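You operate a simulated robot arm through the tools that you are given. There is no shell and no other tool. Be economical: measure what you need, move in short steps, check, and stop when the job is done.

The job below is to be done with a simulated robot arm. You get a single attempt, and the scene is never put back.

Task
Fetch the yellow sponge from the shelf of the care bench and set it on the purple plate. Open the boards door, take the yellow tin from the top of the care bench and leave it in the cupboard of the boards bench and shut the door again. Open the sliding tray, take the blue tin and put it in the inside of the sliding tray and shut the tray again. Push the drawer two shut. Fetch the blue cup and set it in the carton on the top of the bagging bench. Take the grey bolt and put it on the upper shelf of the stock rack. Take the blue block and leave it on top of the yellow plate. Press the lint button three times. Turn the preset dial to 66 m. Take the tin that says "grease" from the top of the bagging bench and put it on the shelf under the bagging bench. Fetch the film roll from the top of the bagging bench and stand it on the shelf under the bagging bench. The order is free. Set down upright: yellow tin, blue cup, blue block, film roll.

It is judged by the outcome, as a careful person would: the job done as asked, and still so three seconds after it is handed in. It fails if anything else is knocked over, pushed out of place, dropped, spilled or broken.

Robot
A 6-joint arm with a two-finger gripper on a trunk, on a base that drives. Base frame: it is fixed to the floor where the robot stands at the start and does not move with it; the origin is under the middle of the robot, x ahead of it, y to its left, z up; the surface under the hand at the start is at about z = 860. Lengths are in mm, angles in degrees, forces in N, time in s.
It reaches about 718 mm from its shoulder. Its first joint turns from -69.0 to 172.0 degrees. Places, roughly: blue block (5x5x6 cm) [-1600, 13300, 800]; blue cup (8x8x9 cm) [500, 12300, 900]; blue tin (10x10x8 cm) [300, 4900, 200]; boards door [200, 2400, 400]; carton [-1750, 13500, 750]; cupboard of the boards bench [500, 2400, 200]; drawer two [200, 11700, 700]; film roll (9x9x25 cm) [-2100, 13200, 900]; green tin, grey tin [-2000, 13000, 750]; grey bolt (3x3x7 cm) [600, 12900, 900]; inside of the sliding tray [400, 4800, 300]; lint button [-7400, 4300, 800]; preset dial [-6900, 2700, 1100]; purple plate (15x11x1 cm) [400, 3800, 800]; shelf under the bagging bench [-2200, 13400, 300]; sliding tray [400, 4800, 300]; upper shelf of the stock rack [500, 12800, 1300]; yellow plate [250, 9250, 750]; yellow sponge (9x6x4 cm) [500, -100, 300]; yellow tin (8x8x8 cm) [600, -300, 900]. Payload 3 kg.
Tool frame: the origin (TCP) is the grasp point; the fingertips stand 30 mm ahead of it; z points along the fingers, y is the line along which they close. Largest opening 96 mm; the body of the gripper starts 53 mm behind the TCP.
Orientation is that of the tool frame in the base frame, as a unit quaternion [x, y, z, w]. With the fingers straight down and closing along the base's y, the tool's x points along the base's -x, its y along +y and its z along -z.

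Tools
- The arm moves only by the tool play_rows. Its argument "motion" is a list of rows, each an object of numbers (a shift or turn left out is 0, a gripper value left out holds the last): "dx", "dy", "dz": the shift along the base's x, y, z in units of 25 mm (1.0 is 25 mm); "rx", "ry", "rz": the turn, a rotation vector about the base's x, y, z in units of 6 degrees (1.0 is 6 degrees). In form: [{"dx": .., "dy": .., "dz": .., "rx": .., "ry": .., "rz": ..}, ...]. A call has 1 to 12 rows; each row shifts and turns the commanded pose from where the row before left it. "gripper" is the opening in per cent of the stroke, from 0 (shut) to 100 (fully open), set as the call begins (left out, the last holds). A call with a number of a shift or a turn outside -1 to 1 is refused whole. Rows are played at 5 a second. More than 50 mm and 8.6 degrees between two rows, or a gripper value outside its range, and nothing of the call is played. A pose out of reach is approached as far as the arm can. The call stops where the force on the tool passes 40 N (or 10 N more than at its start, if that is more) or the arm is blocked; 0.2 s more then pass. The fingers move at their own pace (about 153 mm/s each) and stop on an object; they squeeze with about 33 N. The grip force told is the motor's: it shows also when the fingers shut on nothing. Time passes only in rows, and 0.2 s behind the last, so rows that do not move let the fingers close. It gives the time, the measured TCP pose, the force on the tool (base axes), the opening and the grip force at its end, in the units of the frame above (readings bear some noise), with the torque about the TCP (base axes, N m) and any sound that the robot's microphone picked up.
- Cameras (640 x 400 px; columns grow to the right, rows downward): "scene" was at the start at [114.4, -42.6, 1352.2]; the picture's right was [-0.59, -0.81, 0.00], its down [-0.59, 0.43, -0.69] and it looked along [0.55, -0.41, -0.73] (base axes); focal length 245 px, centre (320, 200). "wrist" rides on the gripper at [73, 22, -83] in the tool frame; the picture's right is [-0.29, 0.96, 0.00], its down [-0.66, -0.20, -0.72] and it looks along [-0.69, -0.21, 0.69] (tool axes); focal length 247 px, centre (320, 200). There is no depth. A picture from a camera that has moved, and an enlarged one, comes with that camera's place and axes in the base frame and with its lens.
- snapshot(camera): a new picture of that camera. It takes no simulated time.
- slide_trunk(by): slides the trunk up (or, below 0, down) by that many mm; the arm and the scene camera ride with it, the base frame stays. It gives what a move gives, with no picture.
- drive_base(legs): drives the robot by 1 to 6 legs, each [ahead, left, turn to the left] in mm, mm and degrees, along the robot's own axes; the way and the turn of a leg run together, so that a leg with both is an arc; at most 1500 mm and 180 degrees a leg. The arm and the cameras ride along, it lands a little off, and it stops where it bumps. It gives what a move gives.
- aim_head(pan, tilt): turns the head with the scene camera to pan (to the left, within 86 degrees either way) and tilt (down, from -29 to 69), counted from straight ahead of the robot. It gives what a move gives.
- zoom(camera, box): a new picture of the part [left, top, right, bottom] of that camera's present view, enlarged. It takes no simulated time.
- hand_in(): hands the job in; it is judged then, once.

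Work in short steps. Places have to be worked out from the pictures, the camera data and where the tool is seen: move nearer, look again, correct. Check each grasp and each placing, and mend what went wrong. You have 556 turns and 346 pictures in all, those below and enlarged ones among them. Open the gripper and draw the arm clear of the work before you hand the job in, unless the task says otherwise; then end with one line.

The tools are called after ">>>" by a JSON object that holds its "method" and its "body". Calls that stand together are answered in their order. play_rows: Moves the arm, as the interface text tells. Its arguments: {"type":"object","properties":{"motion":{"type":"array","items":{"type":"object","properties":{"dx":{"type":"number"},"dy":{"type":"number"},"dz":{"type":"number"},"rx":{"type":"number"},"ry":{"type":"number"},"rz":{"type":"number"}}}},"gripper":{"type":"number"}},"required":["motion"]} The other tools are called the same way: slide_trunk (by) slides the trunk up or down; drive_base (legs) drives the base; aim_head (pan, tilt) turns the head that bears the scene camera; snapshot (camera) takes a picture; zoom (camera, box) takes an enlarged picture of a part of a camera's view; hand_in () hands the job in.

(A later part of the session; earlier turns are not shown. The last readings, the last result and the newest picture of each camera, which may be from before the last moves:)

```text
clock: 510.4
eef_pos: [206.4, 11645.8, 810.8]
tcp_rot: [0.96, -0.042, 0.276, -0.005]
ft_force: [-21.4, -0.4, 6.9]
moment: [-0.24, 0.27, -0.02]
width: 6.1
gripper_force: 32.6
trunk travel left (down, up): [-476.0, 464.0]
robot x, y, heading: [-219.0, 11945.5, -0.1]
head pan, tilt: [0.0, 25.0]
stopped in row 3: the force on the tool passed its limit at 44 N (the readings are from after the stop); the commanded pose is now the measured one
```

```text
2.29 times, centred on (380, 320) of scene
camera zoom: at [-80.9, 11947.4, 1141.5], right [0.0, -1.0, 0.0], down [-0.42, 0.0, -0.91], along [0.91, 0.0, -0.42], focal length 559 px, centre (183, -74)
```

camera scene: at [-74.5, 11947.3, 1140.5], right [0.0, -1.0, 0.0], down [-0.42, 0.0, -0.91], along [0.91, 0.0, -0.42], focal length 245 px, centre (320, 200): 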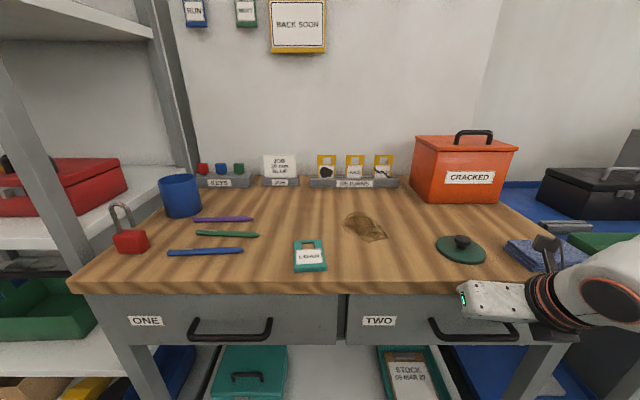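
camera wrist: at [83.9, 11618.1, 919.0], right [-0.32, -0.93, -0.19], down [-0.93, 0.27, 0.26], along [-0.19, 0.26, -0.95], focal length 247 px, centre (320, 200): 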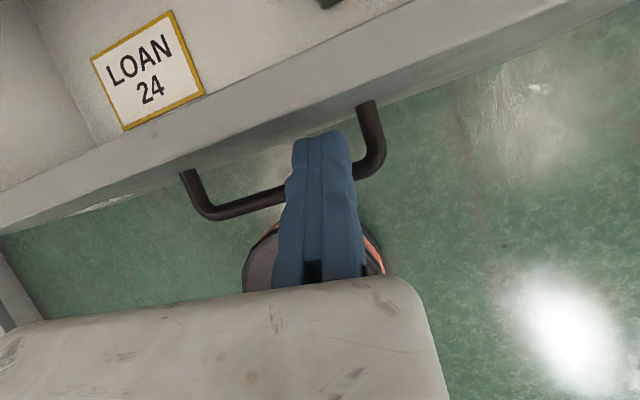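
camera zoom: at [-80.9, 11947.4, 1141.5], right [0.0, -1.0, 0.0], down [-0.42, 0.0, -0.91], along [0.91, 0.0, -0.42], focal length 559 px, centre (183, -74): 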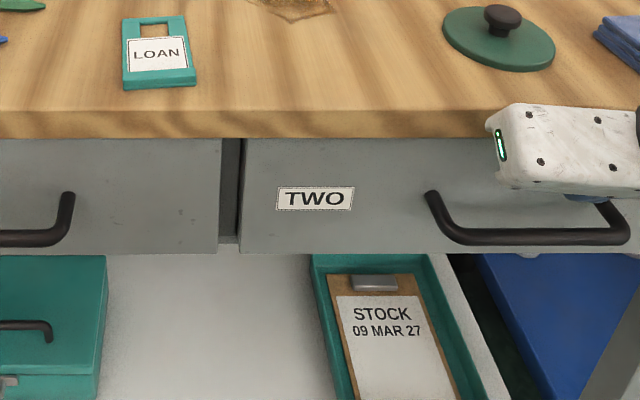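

Drawer two is shut. Next is the blue cup on this bench, near (493, 12300). I back off, bring the hand vertical, raise, and turn it.

>>> {"method": "drive_base", "body": {"legs": [[-250, 0, 0]]}}

>>> {"method": "slide_trunk", "body": {"by": 230}}

>>> {"method": "play_rows", "body": {"motion": [{"ry": 1}, {"ry": 1}, {"ry": 1}, {"ry": 1}, {"ry": 1}, {"ry": 0.4}, {"rz": -1}, {"rz": -1}, {"rz": -1}, {"rz": -1}], "gripper": 100}}

```text
clock: 512.3
eef_pos: [-38.3, 11645.3, 809.1]
tcp_rot: [0.96, -0.044, 0.275, -0.003]
ft_force: [0.1, 0.5, 0.0]
moment: [0.0, -0.04, 0.05]
width: 0.0
gripper_force: 33.5
trunk travel left (down, up): [-476.0, 464.0]
robot x, y, heading: [-465.8, 11947.0, -0.3]
head pan, tilt: [0.0, 25.0]
```

```text
clock: 514.7
eef_pos: [-38.4, 11644.9, 1038.2]
tcp_rot: [0.96, -0.043, 0.276, -0.005]
ft_force: [0.1, -0.1, 0.7]
moment: [0.0, 0.03, 0.0]
width: 0.3
gripper_force: 33.4
trunk travel left (down, up): [-706.0, 234.0]
robot x, y, heading: [-466.3, 11941.1, -0.5]
head pan, tilt: [0.0, 25.0]
```

```text
clock: 516.9
eef_pos: [-38.9, 11646.6, 1038.8]
tcp_rot: [0.968, -0.25, -0.005, 0.006]
ft_force: [-0.4, -0.5, 0.0]
moment: [-0.02, 0.02, -0.02]
width: 96.0
gripper_force: 0.0
trunk travel left (down, up): [-706.0, 234.0]
robot x, y, heading: [-464.7, 11946.8, -0.0]
head pan, tilt: [0.0, 25.0]
```

>>> {"method": "drive_base", "body": {"legs": [[0, 0, 29], [450, 162, 0]]}}

>>> {"method": "snapshot", "body": {"camera": "wrist"}}

>>> {"method": "aim_head", "body": {"pan": -45, "tilt": 35}}

>>> {"method": "snapshot", "body": {"camera": "scene"}}

```text
clock: 521.2
eef_pos: [371.8, 12255.3, 1037.9]
tcp_rot: [1.0, 0.003, -0.003, 0.007]
ft_force: [-0.2, 0.4, 0.7]
moment: [-0.01, 0.02, -0.01]
width: 96.0
gripper_force: 0.2
trunk travel left (down, up): [-706.0, 234.0]
robot x, y, heading: [-150.3, 12309.9, 29.1]
head pan, tilt: [0.0, 25.0]
```

```text
185 pictures are left
camera wrist: at [446.2, 12234.6, 1120.7], right [-0.29, -0.96, 0.02], down [-0.66, 0.21, 0.72], along [-0.7, 0.2, -0.69], focal length 247 px, centre (320, 200)
```

wrist: 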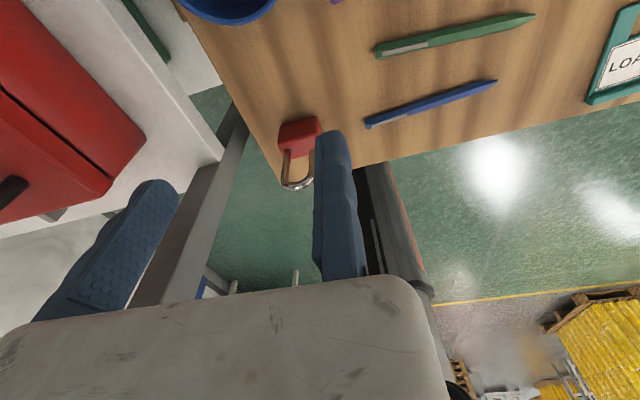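

```text
clock: 522.3
eef_pos: [372.2, 12255.7, 1036.5]
tcp_rot: [1.0, 0.003, -0.004, 0.008]
ft_force: [-0.1, -0.2, -0.3]
moment: [-0.03, 0.02, 0.03]
width: 95.9
gripper_force: 0.1
trunk travel left (down, up): [-706.0, 234.0]
robot x, y, heading: [-145.8, 12309.1, 29.0]
head pan, tilt: [-45.0, 35.0]
```

```text
184 pictures are left
camera scene: at [-19.0, 12310.8, 1354.7], right [-0.28, -0.96, 0.0], down [-0.55, 0.16, -0.82], along [0.79, -0.23, -0.57], focal length 245 px, centre (320, 200)
```

scene: 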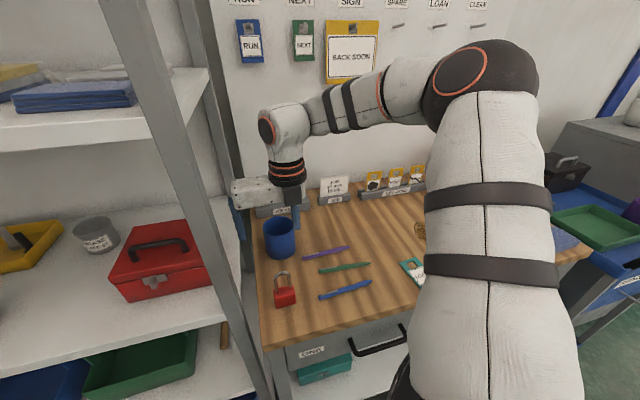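

The cup's centre is near (467, 12281), 50 mm clear of the rack. I move above it and look.

>>> {"method": "drive_base", "body": {"legs": [[72, -65, 0]]}}

>>> {"method": "snapshot", "body": {"camera": "wrist"}}

```text
clock: 523.5
eef_pos: [467.0, 12232.1, 1038.3]
tcp_rot: [1.0, 0.003, -0.004, 0.008]
ft_force: [0.7, -1.0, 0.0]
moment: [0.01, 0.02, 0.01]
width: 96.3
gripper_force: 0.0
trunk travel left (down, up): [-706.0, 234.0]
robot x, y, heading: [-52.5, 12288.1, 29.0]
head pan, tilt: [-45.0, 35.0]
```

```text
183 pictures are left
camera wrist: at [540.5, 12212.0, 1120.8], right [-0.29, -0.96, 0.02], down [-0.66, 0.21, 0.72], along [-0.7, 0.2, -0.69], focal length 247 px, centre (320, 200)
```

wrist: 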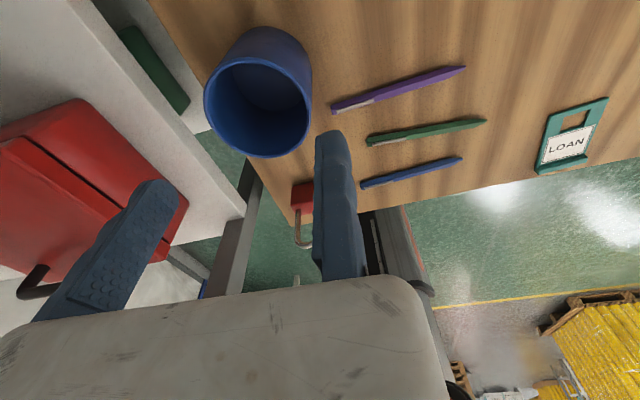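

The cup's centre is at (475, 12275). I fine-tune and lower over it by the trunk.

>>> {"method": "play_rows", "body": {"motion": [{"dx": 0.32, "dy": -0.2}]}}

>>> {"method": "slide_trunk", "body": {"by": -65}}

>>> {"method": "snapshot", "body": {"camera": "wrist"}}

```text
clock: 523.9
eef_pos: [474.7, 12228.6, 1038.4]
tcp_rot: [1.0, 0.003, -0.002, 0.008]
ft_force: [-0.8, -0.4, 0.3]
moment: [-0.01, -0.03, -0.02]
width: 95.8
gripper_force: 0.0
trunk travel left (down, up): [-706.0, 234.0]
robot x, y, heading: [-53.1, 12292.5, 28.8]
head pan, tilt: [-45.0, 35.0]
```

```text
clock: 524.9
eef_pos: [473.9, 12227.5, 972.3]
tcp_rot: [1.0, 0.003, -0.003, 0.007]
ft_force: [0.4, -0.5, 0.1]
moment: [-0.01, -0.03, -0.01]
width: 95.8
gripper_force: 0.1
trunk travel left (down, up): [-641.0, 299.0]
robot x, y, heading: [-55.7, 12286.8, 29.0]
head pan, tilt: [-45.0, 35.0]
```

```text
182 pictures are left
camera wrist: at [548.4, 12206.9, 1055.9], right [-0.29, -0.96, 0.02], down [-0.66, 0.21, 0.72], along [-0.7, 0.2, -0.69], focal length 247 px, centre (320, 200)
```

wrist: 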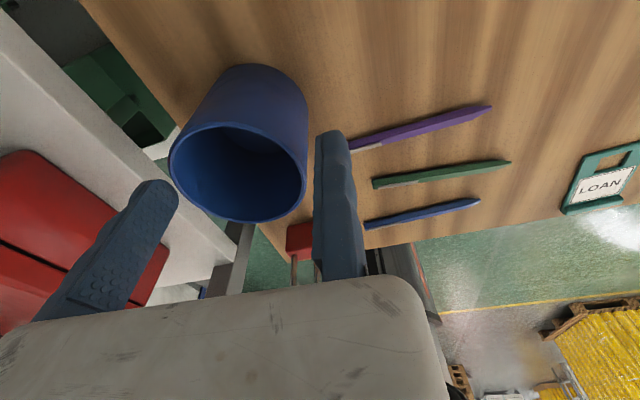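

Centred. I lower the rest and close.

>>> {"method": "slide_trunk", "body": {"by": -57}}

>>> {"method": "play_rows", "body": {"motion": [{"dz": 0}, {"dz": 0}, {"dz": 0}], "gripper": 0}}

>>> {"method": "slide_trunk", "body": {"by": 140}}

>>> {"method": "snapshot", "body": {"camera": "wrist"}}

```text
clock: 525.9
eef_pos: [475.8, 12228.4, 915.9]
tcp_rot: [1.0, 0.003, -0.003, 0.008]
ft_force: [0.2, -0.4, 0.8]
moment: [0.02, 0.0, -0.01]
width: 96.1
gripper_force: 0.1
trunk travel left (down, up): [-584.0, 356.0]
robot x, y, heading: [-55.0, 12283.6, 28.6]
head pan, tilt: [-45.0, 35.0]
```

```text
clock: 526.7
eef_pos: [474.2, 12227.8, 915.2]
tcp_rot: [1.0, 0.003, -0.003, 0.008]
ft_force: [0.4, 0.7, 2.9]
moment: [0.26, 0.02, -0.04]
width: 78.7
gripper_force: 32.8
trunk travel left (down, up): [-584.0, 356.0]
robot x, y, heading: [-50.9, 12283.4, 29.0]
head pan, tilt: [-45.0, 35.0]
```

```text
clock: 528.3
eef_pos: [474.6, 12228.5, 1056.8]
tcp_rot: [1.0, 0.002, -0.004, 0.008]
ft_force: [0.0, 0.4, -0.6]
moment: [-0.03, 0.01, -0.01]
width: 78.8
gripper_force: 32.8
trunk travel left (down, up): [-724.0, 216.0]
robot x, y, heading: [-52.0, 12284.6, 28.9]
head pan, tilt: [-45.0, 35.0]
```

```text
181 pictures are left
camera wrist: at [548.7, 12206.8, 1138.6], right [-0.29, -0.96, 0.02], down [-0.66, 0.21, 0.72], along [-0.7, 0.2, -0.69], focal length 247 px, centre (320, 200)
```

wrist: 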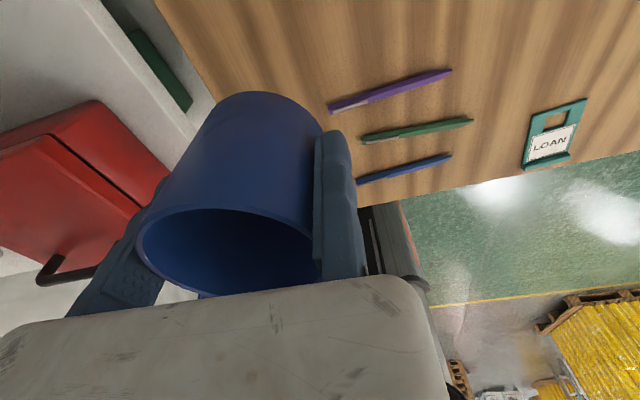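

The cup is held. I back off, turn to face the far wall and drive toward the bagging bench.

>>> {"method": "drive_base", "body": {"legs": [[-480, 266, 0], [0, 0, 61]]}}

>>> {"method": "drive_base", "body": {"legs": [[0, 1300, 0]]}}

>>> {"method": "aim_head", "body": {"pan": 0, "tilt": 25}}

>>> {"method": "snapshot", "body": {"camera": "scene"}}

>>> {"method": "zoom", "body": {"camera": "scene", "box": [140, 80, 460, 280]}}

```text
clock: 534.2
eef_pos: [-292.8, 12724.2, 1055.9]
tcp_rot: [0.859, 0.511, 0.001, 0.008]
ft_force: [0.6, 1.3, -1.4]
moment: [-0.01, -0.03, -0.01]
width: 78.7
gripper_force: 33.2
trunk travel left (down, up): [-724.0, 216.0]
robot x, y, heading: [-595.5, 12286.6, 90.3]
head pan, tilt: [-45.0, 35.0]
```

```text
clock: 540.7
eef_pos: [-1595.2, 12720.8, 1055.7]
tcp_rot: [0.859, 0.512, 0.0, 0.009]
ft_force: [-0.3, 0.5, -0.7]
moment: [0.03, -0.01, -0.03]
width: 78.6
gripper_force: 33.4
trunk travel left (down, up): [-724.0, 216.0]
robot x, y, heading: [-1896.7, 12291.0, 90.2]
head pan, tilt: [-45.0, 35.0]
```

```text
clock: 541.9
eef_pos: [-1595.8, 12720.7, 1054.2]
tcp_rot: [0.859, 0.512, 0.001, 0.008]
ft_force: [-0.1, 0.4, -0.2]
moment: [0.02, -0.04, 0.01]
width: 78.9
gripper_force: 33.6
trunk travel left (down, up): [-724.0, 216.0]
robot x, y, heading: [-1903.7, 12285.8, 90.2]
head pan, tilt: [0.0, 25.0]
```

```text
180 pictures are left
camera scene: at [-1901.3, 12431.4, 1388.4], right [1.0, 0.0, 0.0], down [0.0, -0.42, -0.91], along [0.0, 0.91, -0.42], focal length 245 px, centre (320, 200)
```

scene: 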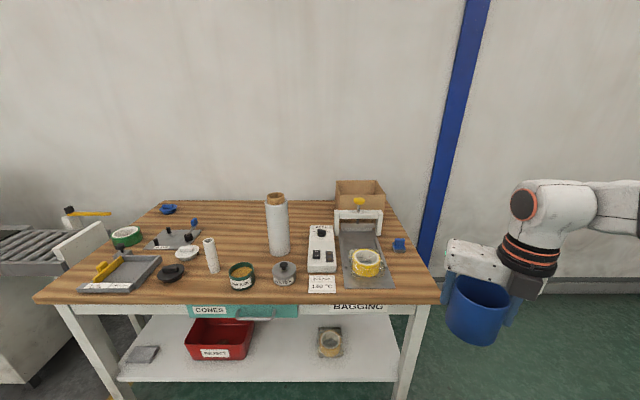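

```text
2.00 times, centred on (300, 180) of scene
camera zoom: at [-1901.3, 12431.4, 1388.4], right [1.0, 0.0, 0.0], down [0.0, -0.42, -0.91], along [0.0, 0.91, -0.42], focal length 490 px, centre (360, 240)
```

zoom: 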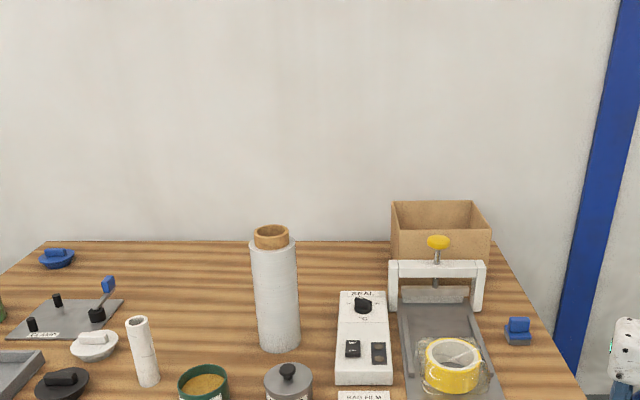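

The carton stands at the back right of the bench, too deep to reach from the front. I go round to the bench's right end for a closer look.

>>> {"method": "drive_base", "body": {"legs": [[0, -800, 0], [350, 0, 0], [0, 0, 60]]}}

>>> {"method": "aim_head", "body": {"pan": -10, "tilt": 30}}

>>> {"method": "snapshot", "body": {"camera": "scene"}}

```text
clock: 550.7
eef_pos: [-1323.3, 13117.8, 1056.0]
tcp_rot: [0.489, 0.872, 0.006, 0.007]
ft_force: [-0.5, -0.3, -0.4]
moment: [0.01, -0.04, -0.01]
width: 78.9
gripper_force: 32.7
trunk travel left (down, up): [-724.0, 216.0]
robot x, y, heading: [-1096.3, 12632.9, 150.2]
head pan, tilt: [0.0, 25.0]
```

```text
clock: 551.4
eef_pos: [-1321.3, 13116.3, 1054.6]
tcp_rot: [0.489, 0.872, 0.005, 0.007]
ft_force: [-0.5, 0.1, -0.1]
moment: [0.01, 0.0, 0.02]
width: 78.7
gripper_force: 32.7
trunk travel left (down, up): [-724.0, 216.0]
robot x, y, heading: [-1096.6, 12639.0, 150.1]
head pan, tilt: [-10.0, 30.0]
```

```text
178 pictures are left
camera scene: at [-1211.6, 12721.4, 1380.5], right [0.64, 0.77, 0.0], down [0.38, -0.32, -0.87], along [-0.66, 0.56, -0.5], focal length 245 px, centre (320, 200)
```

scene: 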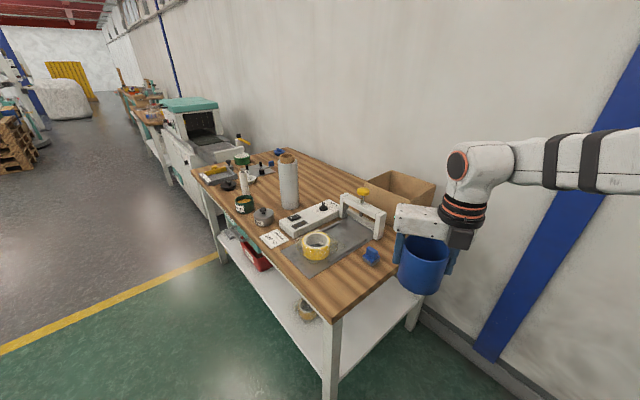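

The carton spans about x -1850 to -1600, y 13530 to 13790. From the bench's right end the straight-arm posture reaches it without the elbow meeting the wall. I back off, face west and change posture in the open.

>>> {"method": "drive_base", "body": {"legs": [[-450, 0, 0], [0, 0, 30]]}}

>>> {"method": "play_rows", "body": {"motion": [{"rz": 1}, {"rz": 1}, {"rz": 1}, {"rz": 1}, {"rz": 0.8}]}}

>>> {"method": "play_rows", "body": {"motion": [{"ry": 1}, {"ry": 1}, {"ry": 1}, {"ry": 1}, {"ry": 1}, {"ry": 1}, {"ry": 1}, {"ry": 1}]}}

>>> {"method": "play_rows", "body": {"motion": [{"ry": 1}, {"ry": 1}, {"ry": 1}, {"ry": 1}, {"ry": 1}, {"ry": 1}, {"ry": 1}]}}

```text
clock: 555.6
eef_pos: [-1144.3, 12715.7, 1057.4]
tcp_rot: [0.245, 0.97, 0.007, 0.006]
ft_force: [0.4, -0.2, -1.3]
moment: [0.06, -0.02, -0.01]
width: 78.7
gripper_force: 32.8
trunk travel left (down, up): [-724.0, 216.0]
robot x, y, heading: [-706.9, 12411.7, -179.7]
head pan, tilt: [-10.0, 30.0]
```

```text
clock: 556.8
eef_pos: [-1143.0, 12716.4, 1056.1]
tcp_rot: [-0.006, 1.0, 0.008, 0.004]
ft_force: [-0.3, 0.9, -1.2]
moment: [0.01, 0.01, 0.01]
width: 78.8
gripper_force: 32.9
trunk travel left (down, up): [-724.0, 216.0]
robot x, y, heading: [-709.7, 12408.5, -179.5]
head pan, tilt: [-10.0, 30.0]
```

```text
clock: 558.6
eef_pos: [-1152.8, 12694.0, 1056.5]
tcp_rot: [-0.001, 0.924, 0.009, -0.381]
ft_force: [-0.6, -0.3, -0.7]
moment: [0.0, -0.02, 0.01]
width: 78.7
gripper_force: 32.8
out of reach, approached as far as the arm can: row 7, 8
trunk travel left (down, up): [-724.0, 216.0]
robot x, y, heading: [-708.2, 12415.5, -179.5]
head pan, tilt: [-10.0, 30.0]
```

```text
clock: 560.2
eef_pos: [-1195.5, 12640.0, 1096.6]
tcp_rot: [0.002, 0.73, 0.01, -0.683]
ft_force: [0.3, -0.5, -0.6]
moment: [0.0, 0.02, 0.02]
width: 78.8
gripper_force: 32.9
out of reach, approached as far as the arm can: row 1, 2, 3, 4, 5, 6, 7
trunk travel left (down, up): [-724.0, 216.0]
robot x, y, heading: [-708.8, 12414.5, -179.6]
head pan, tilt: [-10.0, 30.0]
```

Now level, in the other branch. I stretch a little and turn the hand down again to get the straight-arm vertical posture.

>>> {"method": "play_rows", "body": {"motion": [{"dx": -1}, {"dx": -1}, {"dz": -1}, {"ry": -1}, {"ry": -1}, {"ry": -1}, {"ry": -1}, {"ry": -1}]}}

>>> {"method": "play_rows", "body": {"motion": [{"ry": -1}, {"ry": -1}, {"ry": -1, "dz": -0.6}, {"ry": -1, "dz": -0.6}, {"ry": -1, "dz": -0.6, "dx": -0.5}, {"ry": -1, "dz": -0.6, "dx": -0.5}, {"ry": -1, "dz": -0.6}, {"ry": -1, "dz": -0.6}, {"ry": -1}, {"ry": -0.4}]}}

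>>> {"method": "aim_head", "body": {"pan": -45, "tilt": 30}}

>>> {"method": "snapshot", "body": {"camera": "scene"}}

```text
clock: 562.0
eef_pos: [-1244.4, 12640.7, 1070.2]
tcp_rot: [-0.001, 0.881, 0.009, -0.473]
ft_force: [0.0, -0.1, -1.0]
moment: [0.01, -0.01, -0.01]
width: 78.7
gripper_force: 33.1
trunk travel left (down, up): [-724.0, 216.0]
robot x, y, heading: [-710.6, 12413.5, -179.8]
head pan, tilt: [-10.0, 30.0]
```

```text
clock: 564.2
eef_pos: [-1252.4, 12679.9, 944.9]
tcp_rot: [-0.005, 0.999, -0.004, -0.031]
ft_force: [-0.4, -0.4, -0.8]
moment: [0.02, 0.03, -0.02]
width: 78.4
gripper_force: 32.9
out of reach, approached as far as the arm can: row 7, 8, 9, 10
trunk travel left (down, up): [-724.0, 216.0]
robot x, y, heading: [-707.6, 12414.5, -179.6]
head pan, tilt: [-10.0, 30.0]
```

```text
clock: 565.2
eef_pos: [-1253.4, 12680.2, 945.0]
tcp_rot: [-0.006, 0.999, -0.004, -0.032]
ft_force: [-0.1, 0.6, -0.3]
moment: [0.03, 0.03, 0.0]
width: 78.8
gripper_force: 33.4
trunk travel left (down, up): [-724.0, 216.0]
robot x, y, heading: [-708.2, 12415.6, -179.5]
head pan, tilt: [-45.0, 30.0]
```

```text
177 pictures are left
camera scene: at [-822.6, 12478.0, 1380.5], right [0.7, 0.71, 0.0], down [0.36, -0.35, -0.87], along [-0.62, 0.61, -0.5], focal length 245 px, centre (320, 200)
```

scene: 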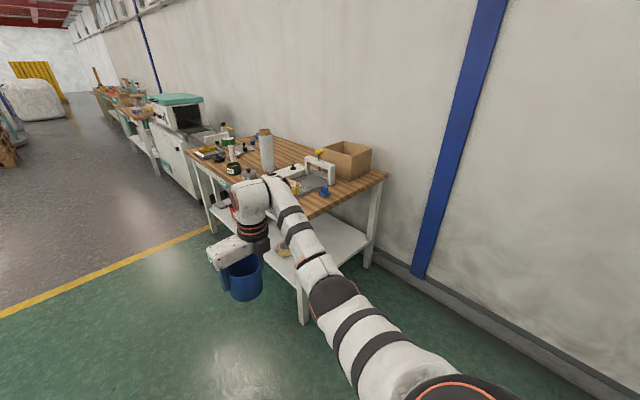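

>>> {"method": "zoom", "body": {"camera": "scene", "box": [220, 110, 420, 235]}}

```text
3.20 times, centred on (320, 172) of scene
camera zoom: at [-822.6, 12478.0, 1380.5], right [0.7, 0.71, 0.0], down [0.36, -0.35, -0.87], along [-0.62, 0.61, -0.5], focal length 783 px, centre (320, 288)
```

zoom: 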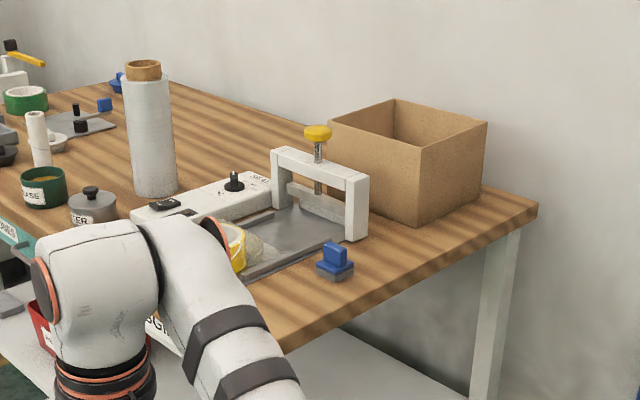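

The table is at z 768 and the carton spans x -1820 to -1623, y 13495 to 13702, with its rim at z 918. I raise the cup above the rim and drive round to it.

>>> {"method": "slide_trunk", "body": {"by": 75}}

>>> {"method": "drive_base", "body": {"legs": [[0, -960, -0.5], [150, 0, 0]]}}

>>> {"method": "aim_head", "body": {"pan": -20, "tilt": 40}}

>>> {"method": "snapshot", "body": {"camera": "scene"}}

>>> {"method": "snapshot", "body": {"camera": "wrist"}}

```text
clock: 566.3
eef_pos: [-1252.6, 12679.5, 1019.9]
tcp_rot: [-0.005, 0.999, -0.003, -0.032]
ft_force: [-0.6, 0.2, -0.7]
moment: [0.03, -0.01, -0.01]
width: 78.8
gripper_force: 32.7
trunk travel left (down, up): [-799.0, 141.0]
robot x, y, heading: [-706.8, 12416.0, -179.5]
head pan, tilt: [-45.0, 30.0]
```

```text
clock: 572.3
eef_pos: [-1410.0, 13645.9, 1019.7]
tcp_rot: [-0.006, 0.999, -0.003, -0.032]
ft_force: [0.0, -0.2, 0.2]
moment: [0.02, 0.02, 0.03]
width: 78.7
gripper_force: 33.0
trunk travel left (down, up): [-799.0, 141.0]
robot x, y, heading: [-865.4, 13379.4, -179.7]
head pan, tilt: [-45.0, 30.0]
```

```text
clock: 573.2
eef_pos: [-1409.1, 13644.0, 1019.3]
tcp_rot: [-0.005, 0.999, -0.003, -0.032]
ft_force: [0.0, -0.1, -0.1]
moment: [0.03, -0.02, 0.02]
width: 78.5
gripper_force: 32.9
trunk travel left (down, up): [-799.0, 141.0]
robot x, y, heading: [-866.5, 13379.2, -179.7]
head pan, tilt: [-20.0, 40.0]
```

```text
175 pictures are left
camera scene: at [-995.4, 13408.7, 1440.2], right [0.34, 0.94, 0.0], down [0.61, -0.22, -0.77], along [-0.72, 0.26, -0.64], focal length 245 px, centre (320, 200)
```

scene: 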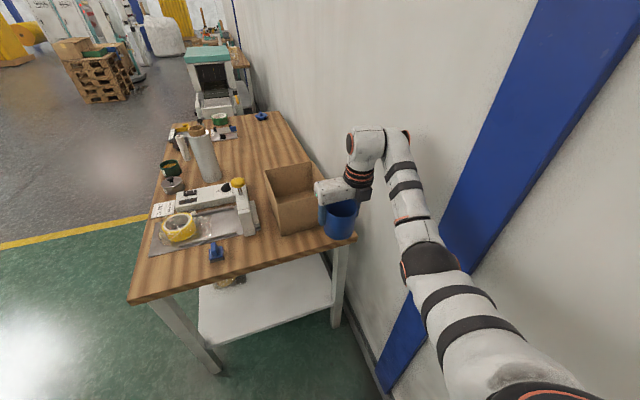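

```text
174 pictures are left
camera wrist: at [-1478.0, 13666.9, 1107.3], right [0.28, 0.96, -0.03], down [0.71, -0.19, 0.68], along [0.65, -0.21, -0.73], focal length 247 px, centre (320, 200)
```

wrist: 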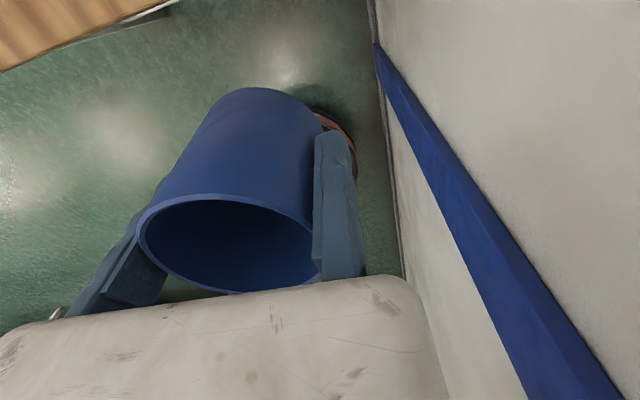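

The carton's centre is at about (-1720, 13592). I drive in above it.

>>> {"method": "drive_base", "body": {"legs": [[200, 8, 0]]}}

>>> {"method": "snapshot", "body": {"camera": "scene"}}

>>> {"method": "drive_base", "body": {"legs": [[110, 5, 0]]}}

>>> {"method": "snapshot", "body": {"camera": "scene"}}

>>> {"method": "snapshot", "body": {"camera": "wrist"}}

```text
clock: 574.8
eef_pos: [-1609.1, 13635.4, 1019.8]
tcp_rot: [-0.004, 0.999, -0.003, -0.032]
ft_force: [-0.3, -0.2, -0.4]
moment: [0.01, -0.04, 0.03]
width: 78.7
gripper_force: 32.9
trunk travel left (down, up): [-799.0, 141.0]
robot x, y, heading: [-1063.1, 13368.2, -179.8]
head pan, tilt: [-20.0, 40.0]
```

```text
173 pictures are left
camera scene: at [-1195.3, 13399.3, 1440.2], right [0.34, 0.94, 0.0], down [0.61, -0.22, -0.77], along [-0.72, 0.26, -0.64], focal length 245 px, centre (320, 200)
```

scene: 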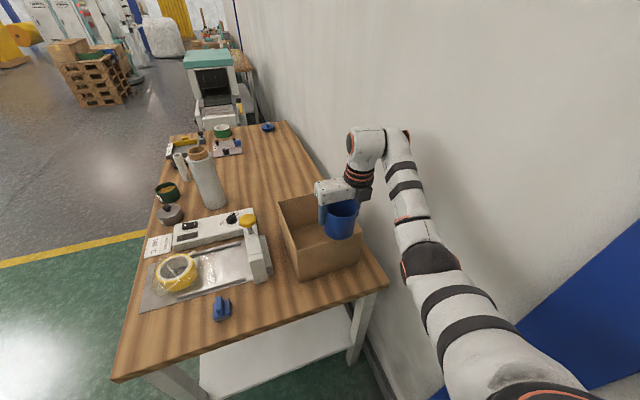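

```text
clock: 576.0
eef_pos: [-1719.5, 13630.8, 1019.2]
tcp_rot: [-0.005, 0.999, -0.004, -0.032]
ft_force: [-0.4, 0.0, -1.5]
moment: [0.03, 0.0, 0.03]
width: 78.8
gripper_force: 33.5
trunk travel left (down, up): [-799.0, 141.0]
robot x, y, heading: [-1174.1, 13367.4, -179.8]
head pan, tilt: [-20.0, 40.0]
```

```text
172 pictures are left
camera scene: at [-1305.4, 13393.7, 1440.2], right [0.34, 0.94, 0.0], down [0.61, -0.22, -0.77], along [-0.72, 0.26, -0.64], focal length 245 px, centre (320, 200)
```

scene: 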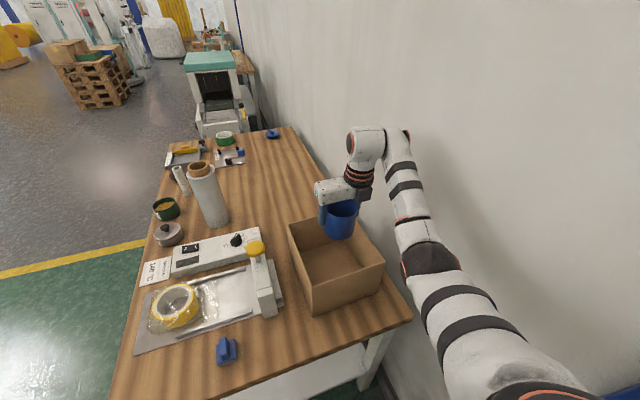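

```text
171 pictures are left
camera wrist: at [-1787.7, 13652.6, 1107.4], right [0.28, 0.96, -0.03], down [0.71, -0.19, 0.68], along [0.65, -0.21, -0.73], focal length 247 px, centre (320, 200)
```

wrist: 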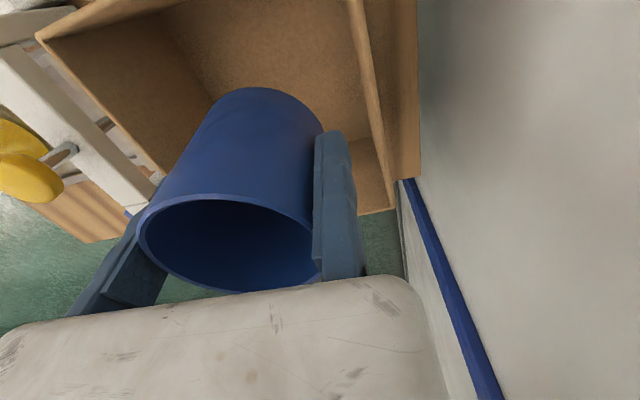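

By both views the cup is inside the carton's outline. I shift 25 mm east to keep the wrist camera clear of the rim, level the hand, and lower.

>>> {"method": "drive_base", "body": {"legs": [[-25, 0, 0]]}}

>>> {"method": "play_rows", "body": {"motion": [{"ry": -0.3}, {"ry": -0.3}]}}

>>> {"method": "slide_trunk", "body": {"by": -90}}

>>> {"method": "snapshot", "body": {"camera": "scene"}}

>>> {"method": "snapshot", "body": {"camera": "wrist"}}

```text
clock: 576.8
eef_pos: [-1698.4, 13629.6, 1017.5]
tcp_rot: [-0.005, 1.0, -0.004, -0.03]
ft_force: [-0.1, 0.0, -1.1]
moment: [0.0, -0.01, -0.03]
width: 78.9
gripper_force: 32.9
trunk travel left (down, up): [-799.0, 141.0]
robot x, y, heading: [-1153.3, 13361.2, -179.3]
head pan, tilt: [-20.0, 40.0]
```

```text
clock: 577.4
eef_pos: [-1688.0, 13642.9, 1006.5]
tcp_rot: [-0.005, 1.0, -0.008, -0.003]
ft_force: [0.7, -0.1, -0.8]
moment: [0.0, 0.01, 0.02]
width: 78.9
gripper_force: 32.1
out of reach, approached as far as the arm can: row 1, 2
trunk travel left (down, up): [-799.0, 141.0]
robot x, y, heading: [-1152.2, 13365.2, -179.6]
head pan, tilt: [-20.0, 40.0]
```

```text
clock: 578.7
eef_pos: [-1686.8, 13642.1, 915.7]
tcp_rot: [-0.004, 1.0, -0.008, -0.004]
ft_force: [0.1, -0.7, -0.5]
moment: [0.07, -0.01, 0.03]
width: 79.0
gripper_force: 33.4
trunk travel left (down, up): [-709.0, 231.0]
robot x, y, heading: [-1151.3, 13361.0, -179.8]
head pan, tilt: [-20.0, 40.0]
```

```text
170 pictures are left
camera scene: at [-1280.7, 13393.7, 1350.2], right [0.34, 0.94, 0.0], down [0.61, -0.22, -0.77], along [-0.72, 0.26, -0.64], focal length 245 px, centre (320, 200)
```

scene: 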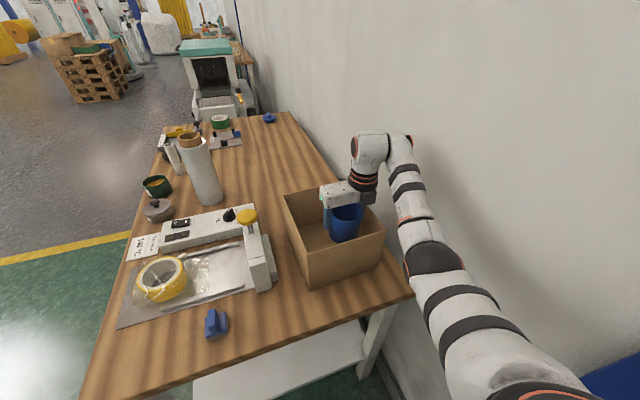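

```text
169 pictures are left
camera wrist: at [-1760.8, 13664.1, 999.7], right [0.28, 0.96, -0.02], down [0.67, -0.19, 0.72], along [0.69, -0.22, -0.69], focal length 247 px, centre (320, 200)
```

wrist: 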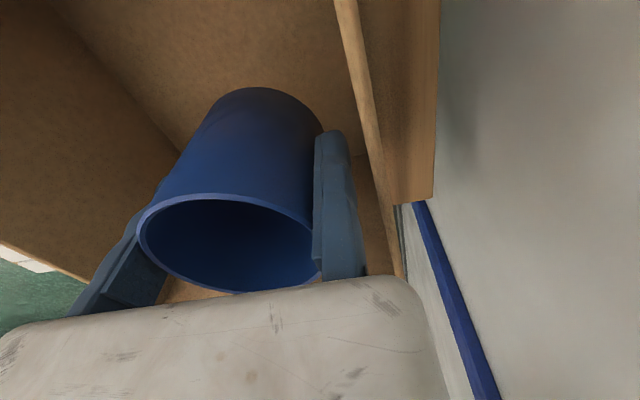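

The fixed finger is only about 14 mm from the carton's north wall, so I shift 15 mm south and lower on.

>>> {"method": "drive_base", "body": {"legs": [[0, 16, 0]]}}

>>> {"method": "slide_trunk", "body": {"by": -70}}

>>> {"method": "play_rows", "body": {"motion": [{"dz": -0.3}, {"dz": -0.2}]}}

>>> {"method": "snapshot", "body": {"camera": "wrist"}}

```text
clock: 579.4
eef_pos: [-1688.8, 13627.1, 916.0]
tcp_rot: [-0.004, 1.0, -0.008, -0.004]
ft_force: [-0.6, 0.3, -0.6]
moment: [0.04, 0.01, 0.0]
width: 78.7
gripper_force: 32.4
trunk travel left (down, up): [-709.0, 231.0]
robot x, y, heading: [-1152.4, 13347.6, -179.5]
head pan, tilt: [-20.0, 40.0]
```

```text
clock: 580.5
eef_pos: [-1685.3, 13625.5, 845.0]
tcp_rot: [-0.004, 1.0, -0.009, 0.0]
ft_force: [0.6, -0.1, -2.2]
moment: [0.14, 0.05, 0.0]
width: 78.7
gripper_force: 32.8
trunk travel left (down, up): [-639.0, 301.0]
robot x, y, heading: [-1151.8, 13347.6, -179.7]
head pan, tilt: [-20.0, 40.0]
```

```text
clock: 581.1
eef_pos: [-1686.7, 13624.2, 838.8]
tcp_rot: [-0.004, 1.0, -0.007, -0.009]
ft_force: [-3.6, 2.5, 27.6]
moment: [0.31, 0.13, 0.16]
width: 78.9
gripper_force: 32.8
trunk travel left (down, up): [-639.0, 301.0]
robot x, y, heading: [-1149.3, 13347.3, -179.9]
head pan, tilt: [-20.0, 40.0]
```

```text
168 pictures are left
camera wrist: at [-1758.3, 13647.3, 922.1], right [0.28, 0.96, -0.02], down [0.67, -0.19, 0.71], along [0.68, -0.21, -0.7], focal length 247 px, centre (320, 200)
```

wrist: 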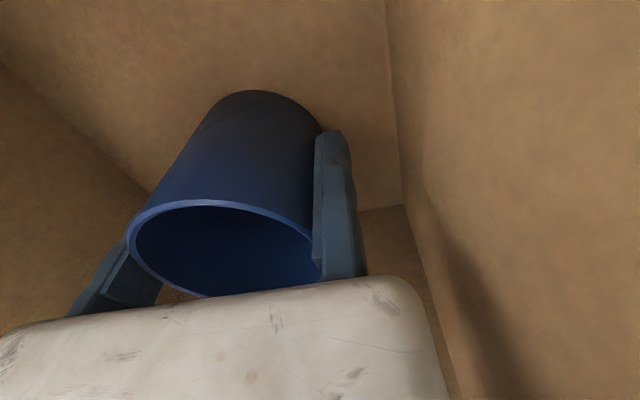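

Contact with the carton's floor. I ease off, open and lift straight out by the trunk.

>>> {"method": "play_rows", "body": {"motion": [{"dz": 0.1}, {"dz": 0}, {"dz": 0}], "gripper": 95}}

>>> {"method": "slide_trunk", "body": {"by": 60}}

>>> {"method": "snapshot", "body": {"camera": "wrist"}}

```text
clock: 581.9
eef_pos: [-1688.1, 13625.8, 835.3]
tcp_rot: [-0.004, 1.0, -0.008, -0.003]
ft_force: [-0.2, 0.5, -0.4]
moment: [0.0, -0.01, 0.01]
width: 91.4
gripper_force: 0.1
trunk travel left (down, up): [-639.0, 301.0]
robot x, y, heading: [-1149.8, 13349.7, -179.6]
head pan, tilt: [-20.0, 40.0]
```

```text
clock: 582.9
eef_pos: [-1688.4, 13626.0, 896.2]
tcp_rot: [-0.004, 1.0, -0.008, -0.004]
ft_force: [0.6, 0.6, -0.3]
moment: [0.01, -0.02, 0.03]
width: 91.3
gripper_force: 0.0
trunk travel left (down, up): [-699.0, 241.0]
robot x, y, heading: [-1150.6, 13343.7, -179.7]
head pan, tilt: [-20.0, 40.0]
```

```text
167 pictures are left
camera wrist: at [-1760.9, 13648.6, 979.7], right [0.28, 0.96, -0.02], down [0.67, -0.19, 0.72], along [0.69, -0.22, -0.69], focal length 247 px, centre (320, 200)
```

wrist: 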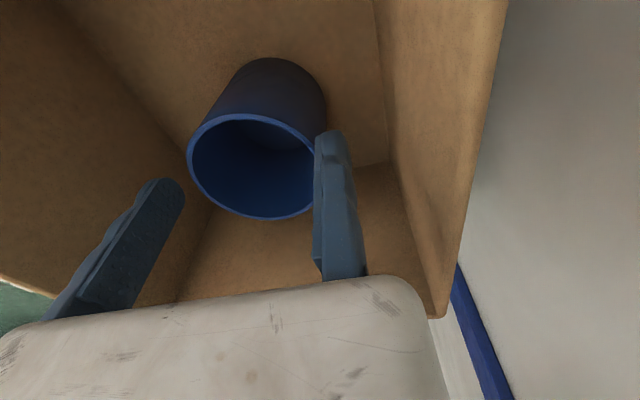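

The cup stands upright in the carton. I raise clear and look at the blue block on the bench.

>>> {"method": "slide_trunk", "body": {"by": 110}}

>>> {"method": "aim_head", "body": {"pan": 10, "tilt": 50}}

>>> {"method": "zoom", "body": {"camera": "scene", "box": [230, 100, 470, 250]}}

```text
clock: 584.3
eef_pos: [-1686.7, 13626.4, 1005.3]
tcp_rot: [-0.004, 1.0, -0.008, -0.004]
ft_force: [-0.2, 1.1, 0.0]
moment: [-0.01, 0.04, -0.01]
width: 91.2
gripper_force: 0.0
trunk travel left (down, up): [-809.0, 131.0]
robot x, y, heading: [-1152.8, 13352.0, -179.5]
head pan, tilt: [-20.0, 40.0]
```

```text
clock: 585.3
eef_pos: [-1688.3, 13627.4, 1005.9]
tcp_rot: [-0.004, 1.0, -0.007, -0.004]
ft_force: [0.0, -0.1, 0.0]
moment: [-0.01, 0.0, 0.0]
width: 91.1
gripper_force: 0.0
trunk travel left (down, up): [-809.0, 131.0]
robot x, y, heading: [-1148.4, 13349.7, -179.7]
head pan, tilt: [10.0, 50.0]
```

```text
2.67 times, centred on (350, 175) of scene
camera zoom: at [-1276.3, 13335.6, 1436.0], right [-0.18, 0.98, 0.0], down [0.75, 0.14, -0.64], along [-0.63, -0.12, -0.77], focal length 653 px, centre (240, 267)
```

zoom: 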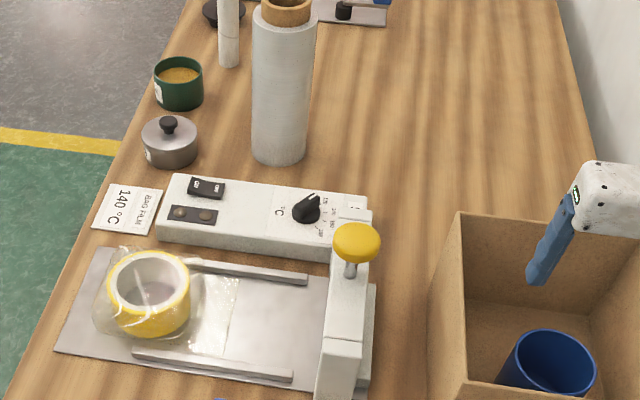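

>>> {"method": "aim_head", "body": {"pan": 10, "tilt": 66}}

>>> {"method": "zoom", "body": {"camera": "scene", "box": [220, 90, 460, 240]}}

```text
clock: 586.1
eef_pos: [-1687.2, 13625.6, 1006.4]
tcp_rot: [-0.004, 1.0, -0.007, -0.004]
ft_force: [-0.7, 0.2, 0.1]
moment: [-0.07, -0.02, -0.01]
width: 91.0
gripper_force: 0.0
trunk travel left (down, up): [-809.0, 131.0]
robot x, y, heading: [-1152.3, 13343.2, -179.8]
head pan, tilt: [10.0, 66.0]
```

```text
2.67 times, centred on (340, 165) of scene
camera zoom: at [-1259.1, 13338.6, 1416.8], right [-0.18, 0.98, 0.0], down [0.9, 0.16, -0.41], along [-0.4, -0.07, -0.91], focal length 653 px, centre (267, 293)
```

zoom: 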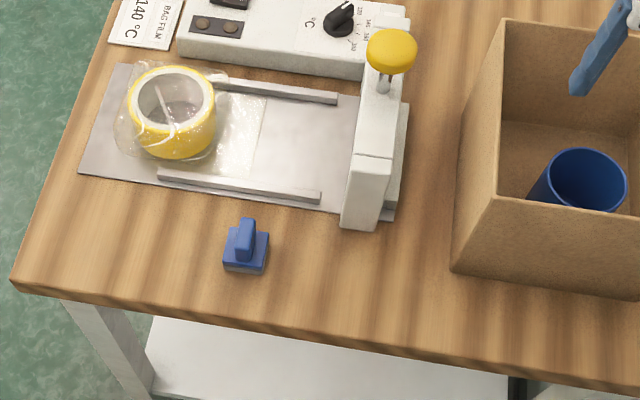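

The blue block is a square base with a fin on top, at about (-1586, 13258). I bring the hand above it.

>>> {"method": "drive_base", "body": {"legs": [[-101, 0, 0], [0, 335, 0]]}}

>>> {"method": "slide_trunk", "body": {"by": -90}}

>>> {"method": "play_rows", "body": {"motion": [{"dz": 0}], "gripper": 100}}

>>> {"method": "snapshot", "body": {"camera": "wrist"}}

```text
clock: 589.0
eef_pos: [-1584.5, 13293.5, 1006.9]
tcp_rot: [-0.003, 1.0, -0.008, -0.004]
ft_force: [0.4, -0.1, -0.1]
moment: [0.01, -0.01, 0.02]
width: 91.2
gripper_force: 0.0
trunk travel left (down, up): [-809.0, 131.0]
robot x, y, heading: [-1049.5, 13016.8, -179.7]
head pan, tilt: [10.0, 66.0]
```

```text
clock: 590.3
eef_pos: [-1583.4, 13293.3, 916.1]
tcp_rot: [-0.002, 1.0, -0.008, -0.005]
ft_force: [-0.4, -0.3, -0.4]
moment: [-0.01, 0.01, -0.02]
width: 91.3
gripper_force: 0.1
trunk travel left (down, up): [-719.0, 221.0]
robot x, y, heading: [-1046.0, 13011.5, -180.0]
head pan, tilt: [10.0, 66.0]
```

```text
clock: 590.7
eef_pos: [-1584.1, 13293.3, 916.6]
tcp_rot: [-0.003, 1.0, -0.008, -0.004]
ft_force: [0.3, -0.1, 0.4]
moment: [-0.01, 0.0, 0.02]
width: 95.9
gripper_force: 0.1
trunk travel left (down, up): [-719.0, 221.0]
robot x, y, heading: [-1050.2, 13011.8, -180.0]
head pan, tilt: [10.0, 66.0]
```

```text
164 pictures are left
camera wrist: at [-1657.1, 13316.5, 999.8], right [0.29, 0.96, -0.02], down [0.67, -0.19, 0.72], along [0.69, -0.22, -0.69], focal length 247 px, centre (320, 200)
```

wrist: 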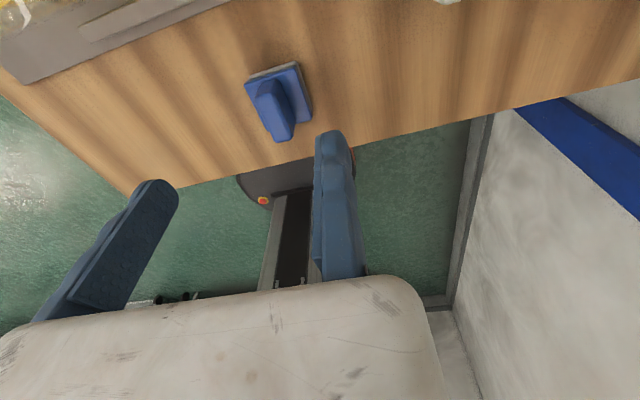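

>>> {"method": "zoom", "body": {"camera": "wrist", "box": [220, 40, 348, 160]}}

```text
3.33 times, centred on (284, 100) of wrist
camera zoom: at [-1657.1, 13316.5, 999.8], right [0.29, 0.96, -0.02], down [0.67, -0.19, 0.72], along [0.69, -0.22, -0.69], focal length 823 px, centre (440, 533)
```

zoom: 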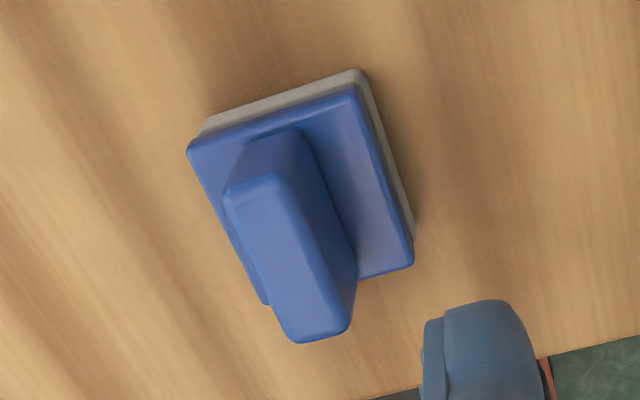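

The fin runs along x, so I grip it along y: hand 22 mm south, then down to its height.

>>> {"method": "drive_base", "body": {"legs": [[-4, 22, 0]]}}

>>> {"method": "slide_trunk", "body": {"by": -50}}

>>> {"method": "snapshot", "body": {"camera": "wrist"}}

```text
clock: 591.5
eef_pos: [-1580.8, 13271.9, 915.9]
tcp_rot: [-0.001, 1.0, -0.007, -0.003]
ft_force: [0.2, -0.8, 0.4]
moment: [-0.01, -0.02, 0.01]
width: 96.2
gripper_force: 0.1
trunk travel left (down, up): [-719.0, 221.0]
robot x, y, heading: [-1044.3, 12992.0, -179.9]
head pan, tilt: [10.0, 66.0]
```

```text
clock: 592.4
eef_pos: [-1580.0, 13272.4, 866.6]
tcp_rot: [-0.002, 1.0, -0.008, -0.004]
ft_force: [0.0, 0.6, 0.2]
moment: [-0.01, 0.02, 0.0]
width: 96.2
gripper_force: 0.1
trunk travel left (down, up): [-669.0, 271.0]
robot x, y, heading: [-1046.3, 12991.6, -179.9]
head pan, tilt: [10.0, 66.0]
```

```text
162 pictures are left
camera wrist: at [-1652.7, 13295.2, 949.8], right [0.29, 0.96, -0.02], down [0.67, -0.19, 0.72], along [0.69, -0.22, -0.69], focal length 247 px, centre (320, 200)
```

wrist: 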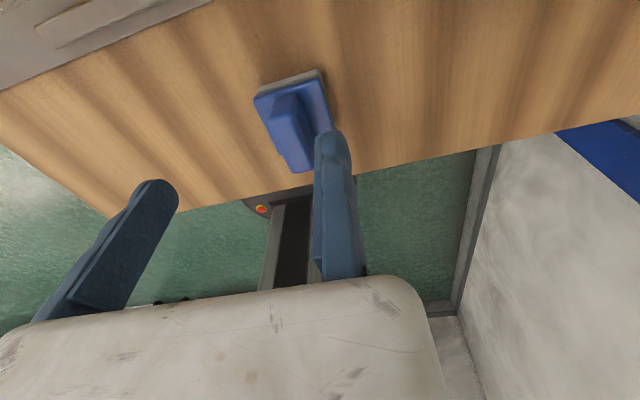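

>>> {"method": "slide_trunk", "body": {"by": -35}}

>>> {"method": "play_rows", "body": {"motion": [{"dz": 0}, {"dz": 0}, {"dz": 0}], "gripper": 0}}

>>> {"method": "snapshot", "body": {"camera": "wrist"}}

```text
clock: 593.2
eef_pos: [-1580.2, 13272.3, 831.6]
tcp_rot: [-0.001, 1.0, -0.009, -0.004]
ft_force: [1.6, 0.1, 3.5]
moment: [0.01, -0.07, 0.0]
width: 95.8
gripper_force: 0.0
trunk travel left (down, up): [-634.0, 306.0]
robot x, y, heading: [-1046.6, 12990.9, -179.9]
head pan, tilt: [10.0, 66.0]
```

```text
clock: 594.0
eef_pos: [-1579.8, 13272.1, 832.6]
tcp_rot: [-0.003, 1.0, -0.007, -0.005]
ft_force: [0.7, -0.6, 5.1]
moment: [0.08, 0.12, 0.03]
width: 15.6
gripper_force: 32.7
trunk travel left (down, up): [-634.0, 306.0]
robot x, y, heading: [-1045.8, 12989.3, -179.9]
head pan, tilt: [10.0, 66.0]
```

```text
161 pictures are left
camera wrist: at [-1652.2, 13294.5, 915.7], right [0.29, 0.96, -0.02], down [0.67, -0.19, 0.72], along [0.69, -0.22, -0.69], focal length 247 px, centre (320, 200)
```

wrist: 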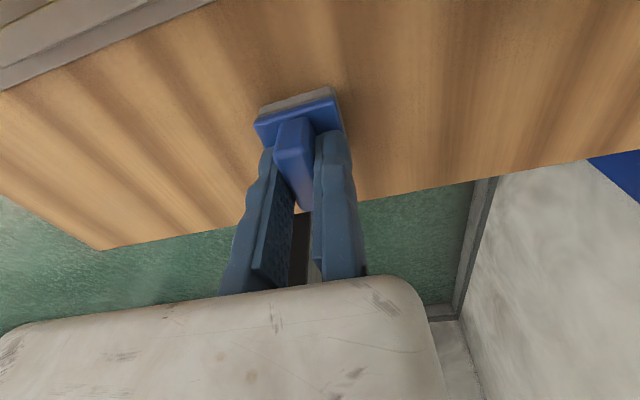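

Gripped by its fin. I lift and carry it toward the yellow plate's bench.

>>> {"method": "slide_trunk", "body": {"by": 150}}

>>> {"method": "drive_base", "body": {"legs": [[-250, 0, 0], [0, 1500, 0], [0, 1500, 0], [0, 700, 0]]}}

>>> {"method": "drive_base", "body": {"legs": [[0, 0, 180]]}}

>>> {"method": "aim_head", "body": {"pan": -10, "tilt": 30}}

>>> {"method": "snapshot", "body": {"camera": "scene"}}

```text
clock: 595.7
eef_pos: [-1579.6, 13272.8, 981.5]
tcp_rot: [-0.002, 1.0, -0.008, -0.005]
ft_force: [-0.7, 0.0, -1.4]
moment: [-0.01, -0.02, -0.01]
width: 15.9
gripper_force: 33.0
trunk travel left (down, up): [-784.0, 156.0]
robot x, y, heading: [-1044.3, 12990.2, -179.8]
head pan, tilt: [10.0, 66.0]
```

```text
clock: 615.0
eef_pos: [-1341.8, 9592.9, 981.2]
tcp_rot: [0.005, 1.0, -0.009, -0.005]
ft_force: [0.2, -0.3, -0.5]
moment: [0.01, 0.01, -0.04]
width: 15.7
gripper_force: 33.0
trunk travel left (down, up): [-784.0, 156.0]
robot x, y, heading: [-811.1, 9297.9, 179.0]
head pan, tilt: [10.0, 66.0]
```

```text
clock: 622.7
eef_pos: [-284.6, 9002.6, 982.6]
tcp_rot: [1.0, -0.017, 0.004, -0.008]
ft_force: [0.0, 0.3, 0.0]
moment: [0.01, -0.03, 0.03]
width: 15.8
gripper_force: 32.9
trunk travel left (down, up): [-784.0, 156.0]
robot x, y, heading: [-811.9, 9305.8, -2.0]
head pan, tilt: [10.0, 66.0]
```

```text
clock: 623.7
eef_pos: [-284.7, 9002.3, 981.3]
tcp_rot: [1.0, -0.016, 0.005, -0.008]
ft_force: [-0.1, 0.0, -1.6]
moment: [0.04, -0.03, 0.02]
width: 15.6
gripper_force: 33.2
trunk travel left (down, up): [-784.0, 156.0]
robot x, y, heading: [-809.0, 9301.2, -1.9]
head pan, tilt: [-10.0, 30.0]
```

```text
160 pictures are left
camera scene: at [-672.0, 9284.8, 1440.4], right [-0.21, -0.98, 0.0], down [-0.49, 0.1, -0.87], along [0.85, -0.18, -0.5], focal length 245 px, centre (320, 200)
```

scene: 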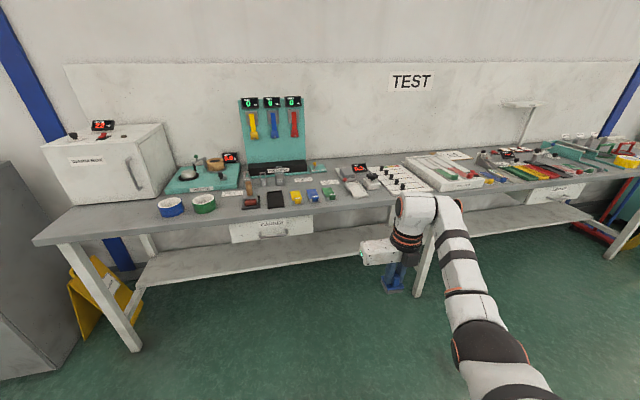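

>>> {"method": "zoom", "body": {"camera": "scene", "box": [150, 140, 440, 250]}}

```text
2.21 times, centred on (295, 195) of scene
camera zoom: at [-672.0, 9284.8, 1440.4], right [-0.21, -0.98, 0.0], down [-0.49, 0.1, -0.87], along [0.85, -0.18, -0.5], focal length 540 px, centre (375, 211)
```

zoom: 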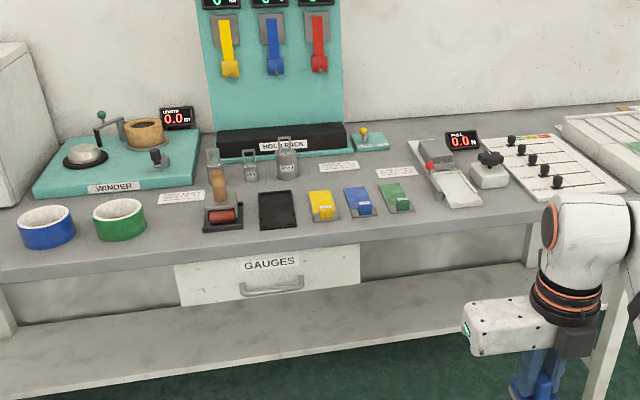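

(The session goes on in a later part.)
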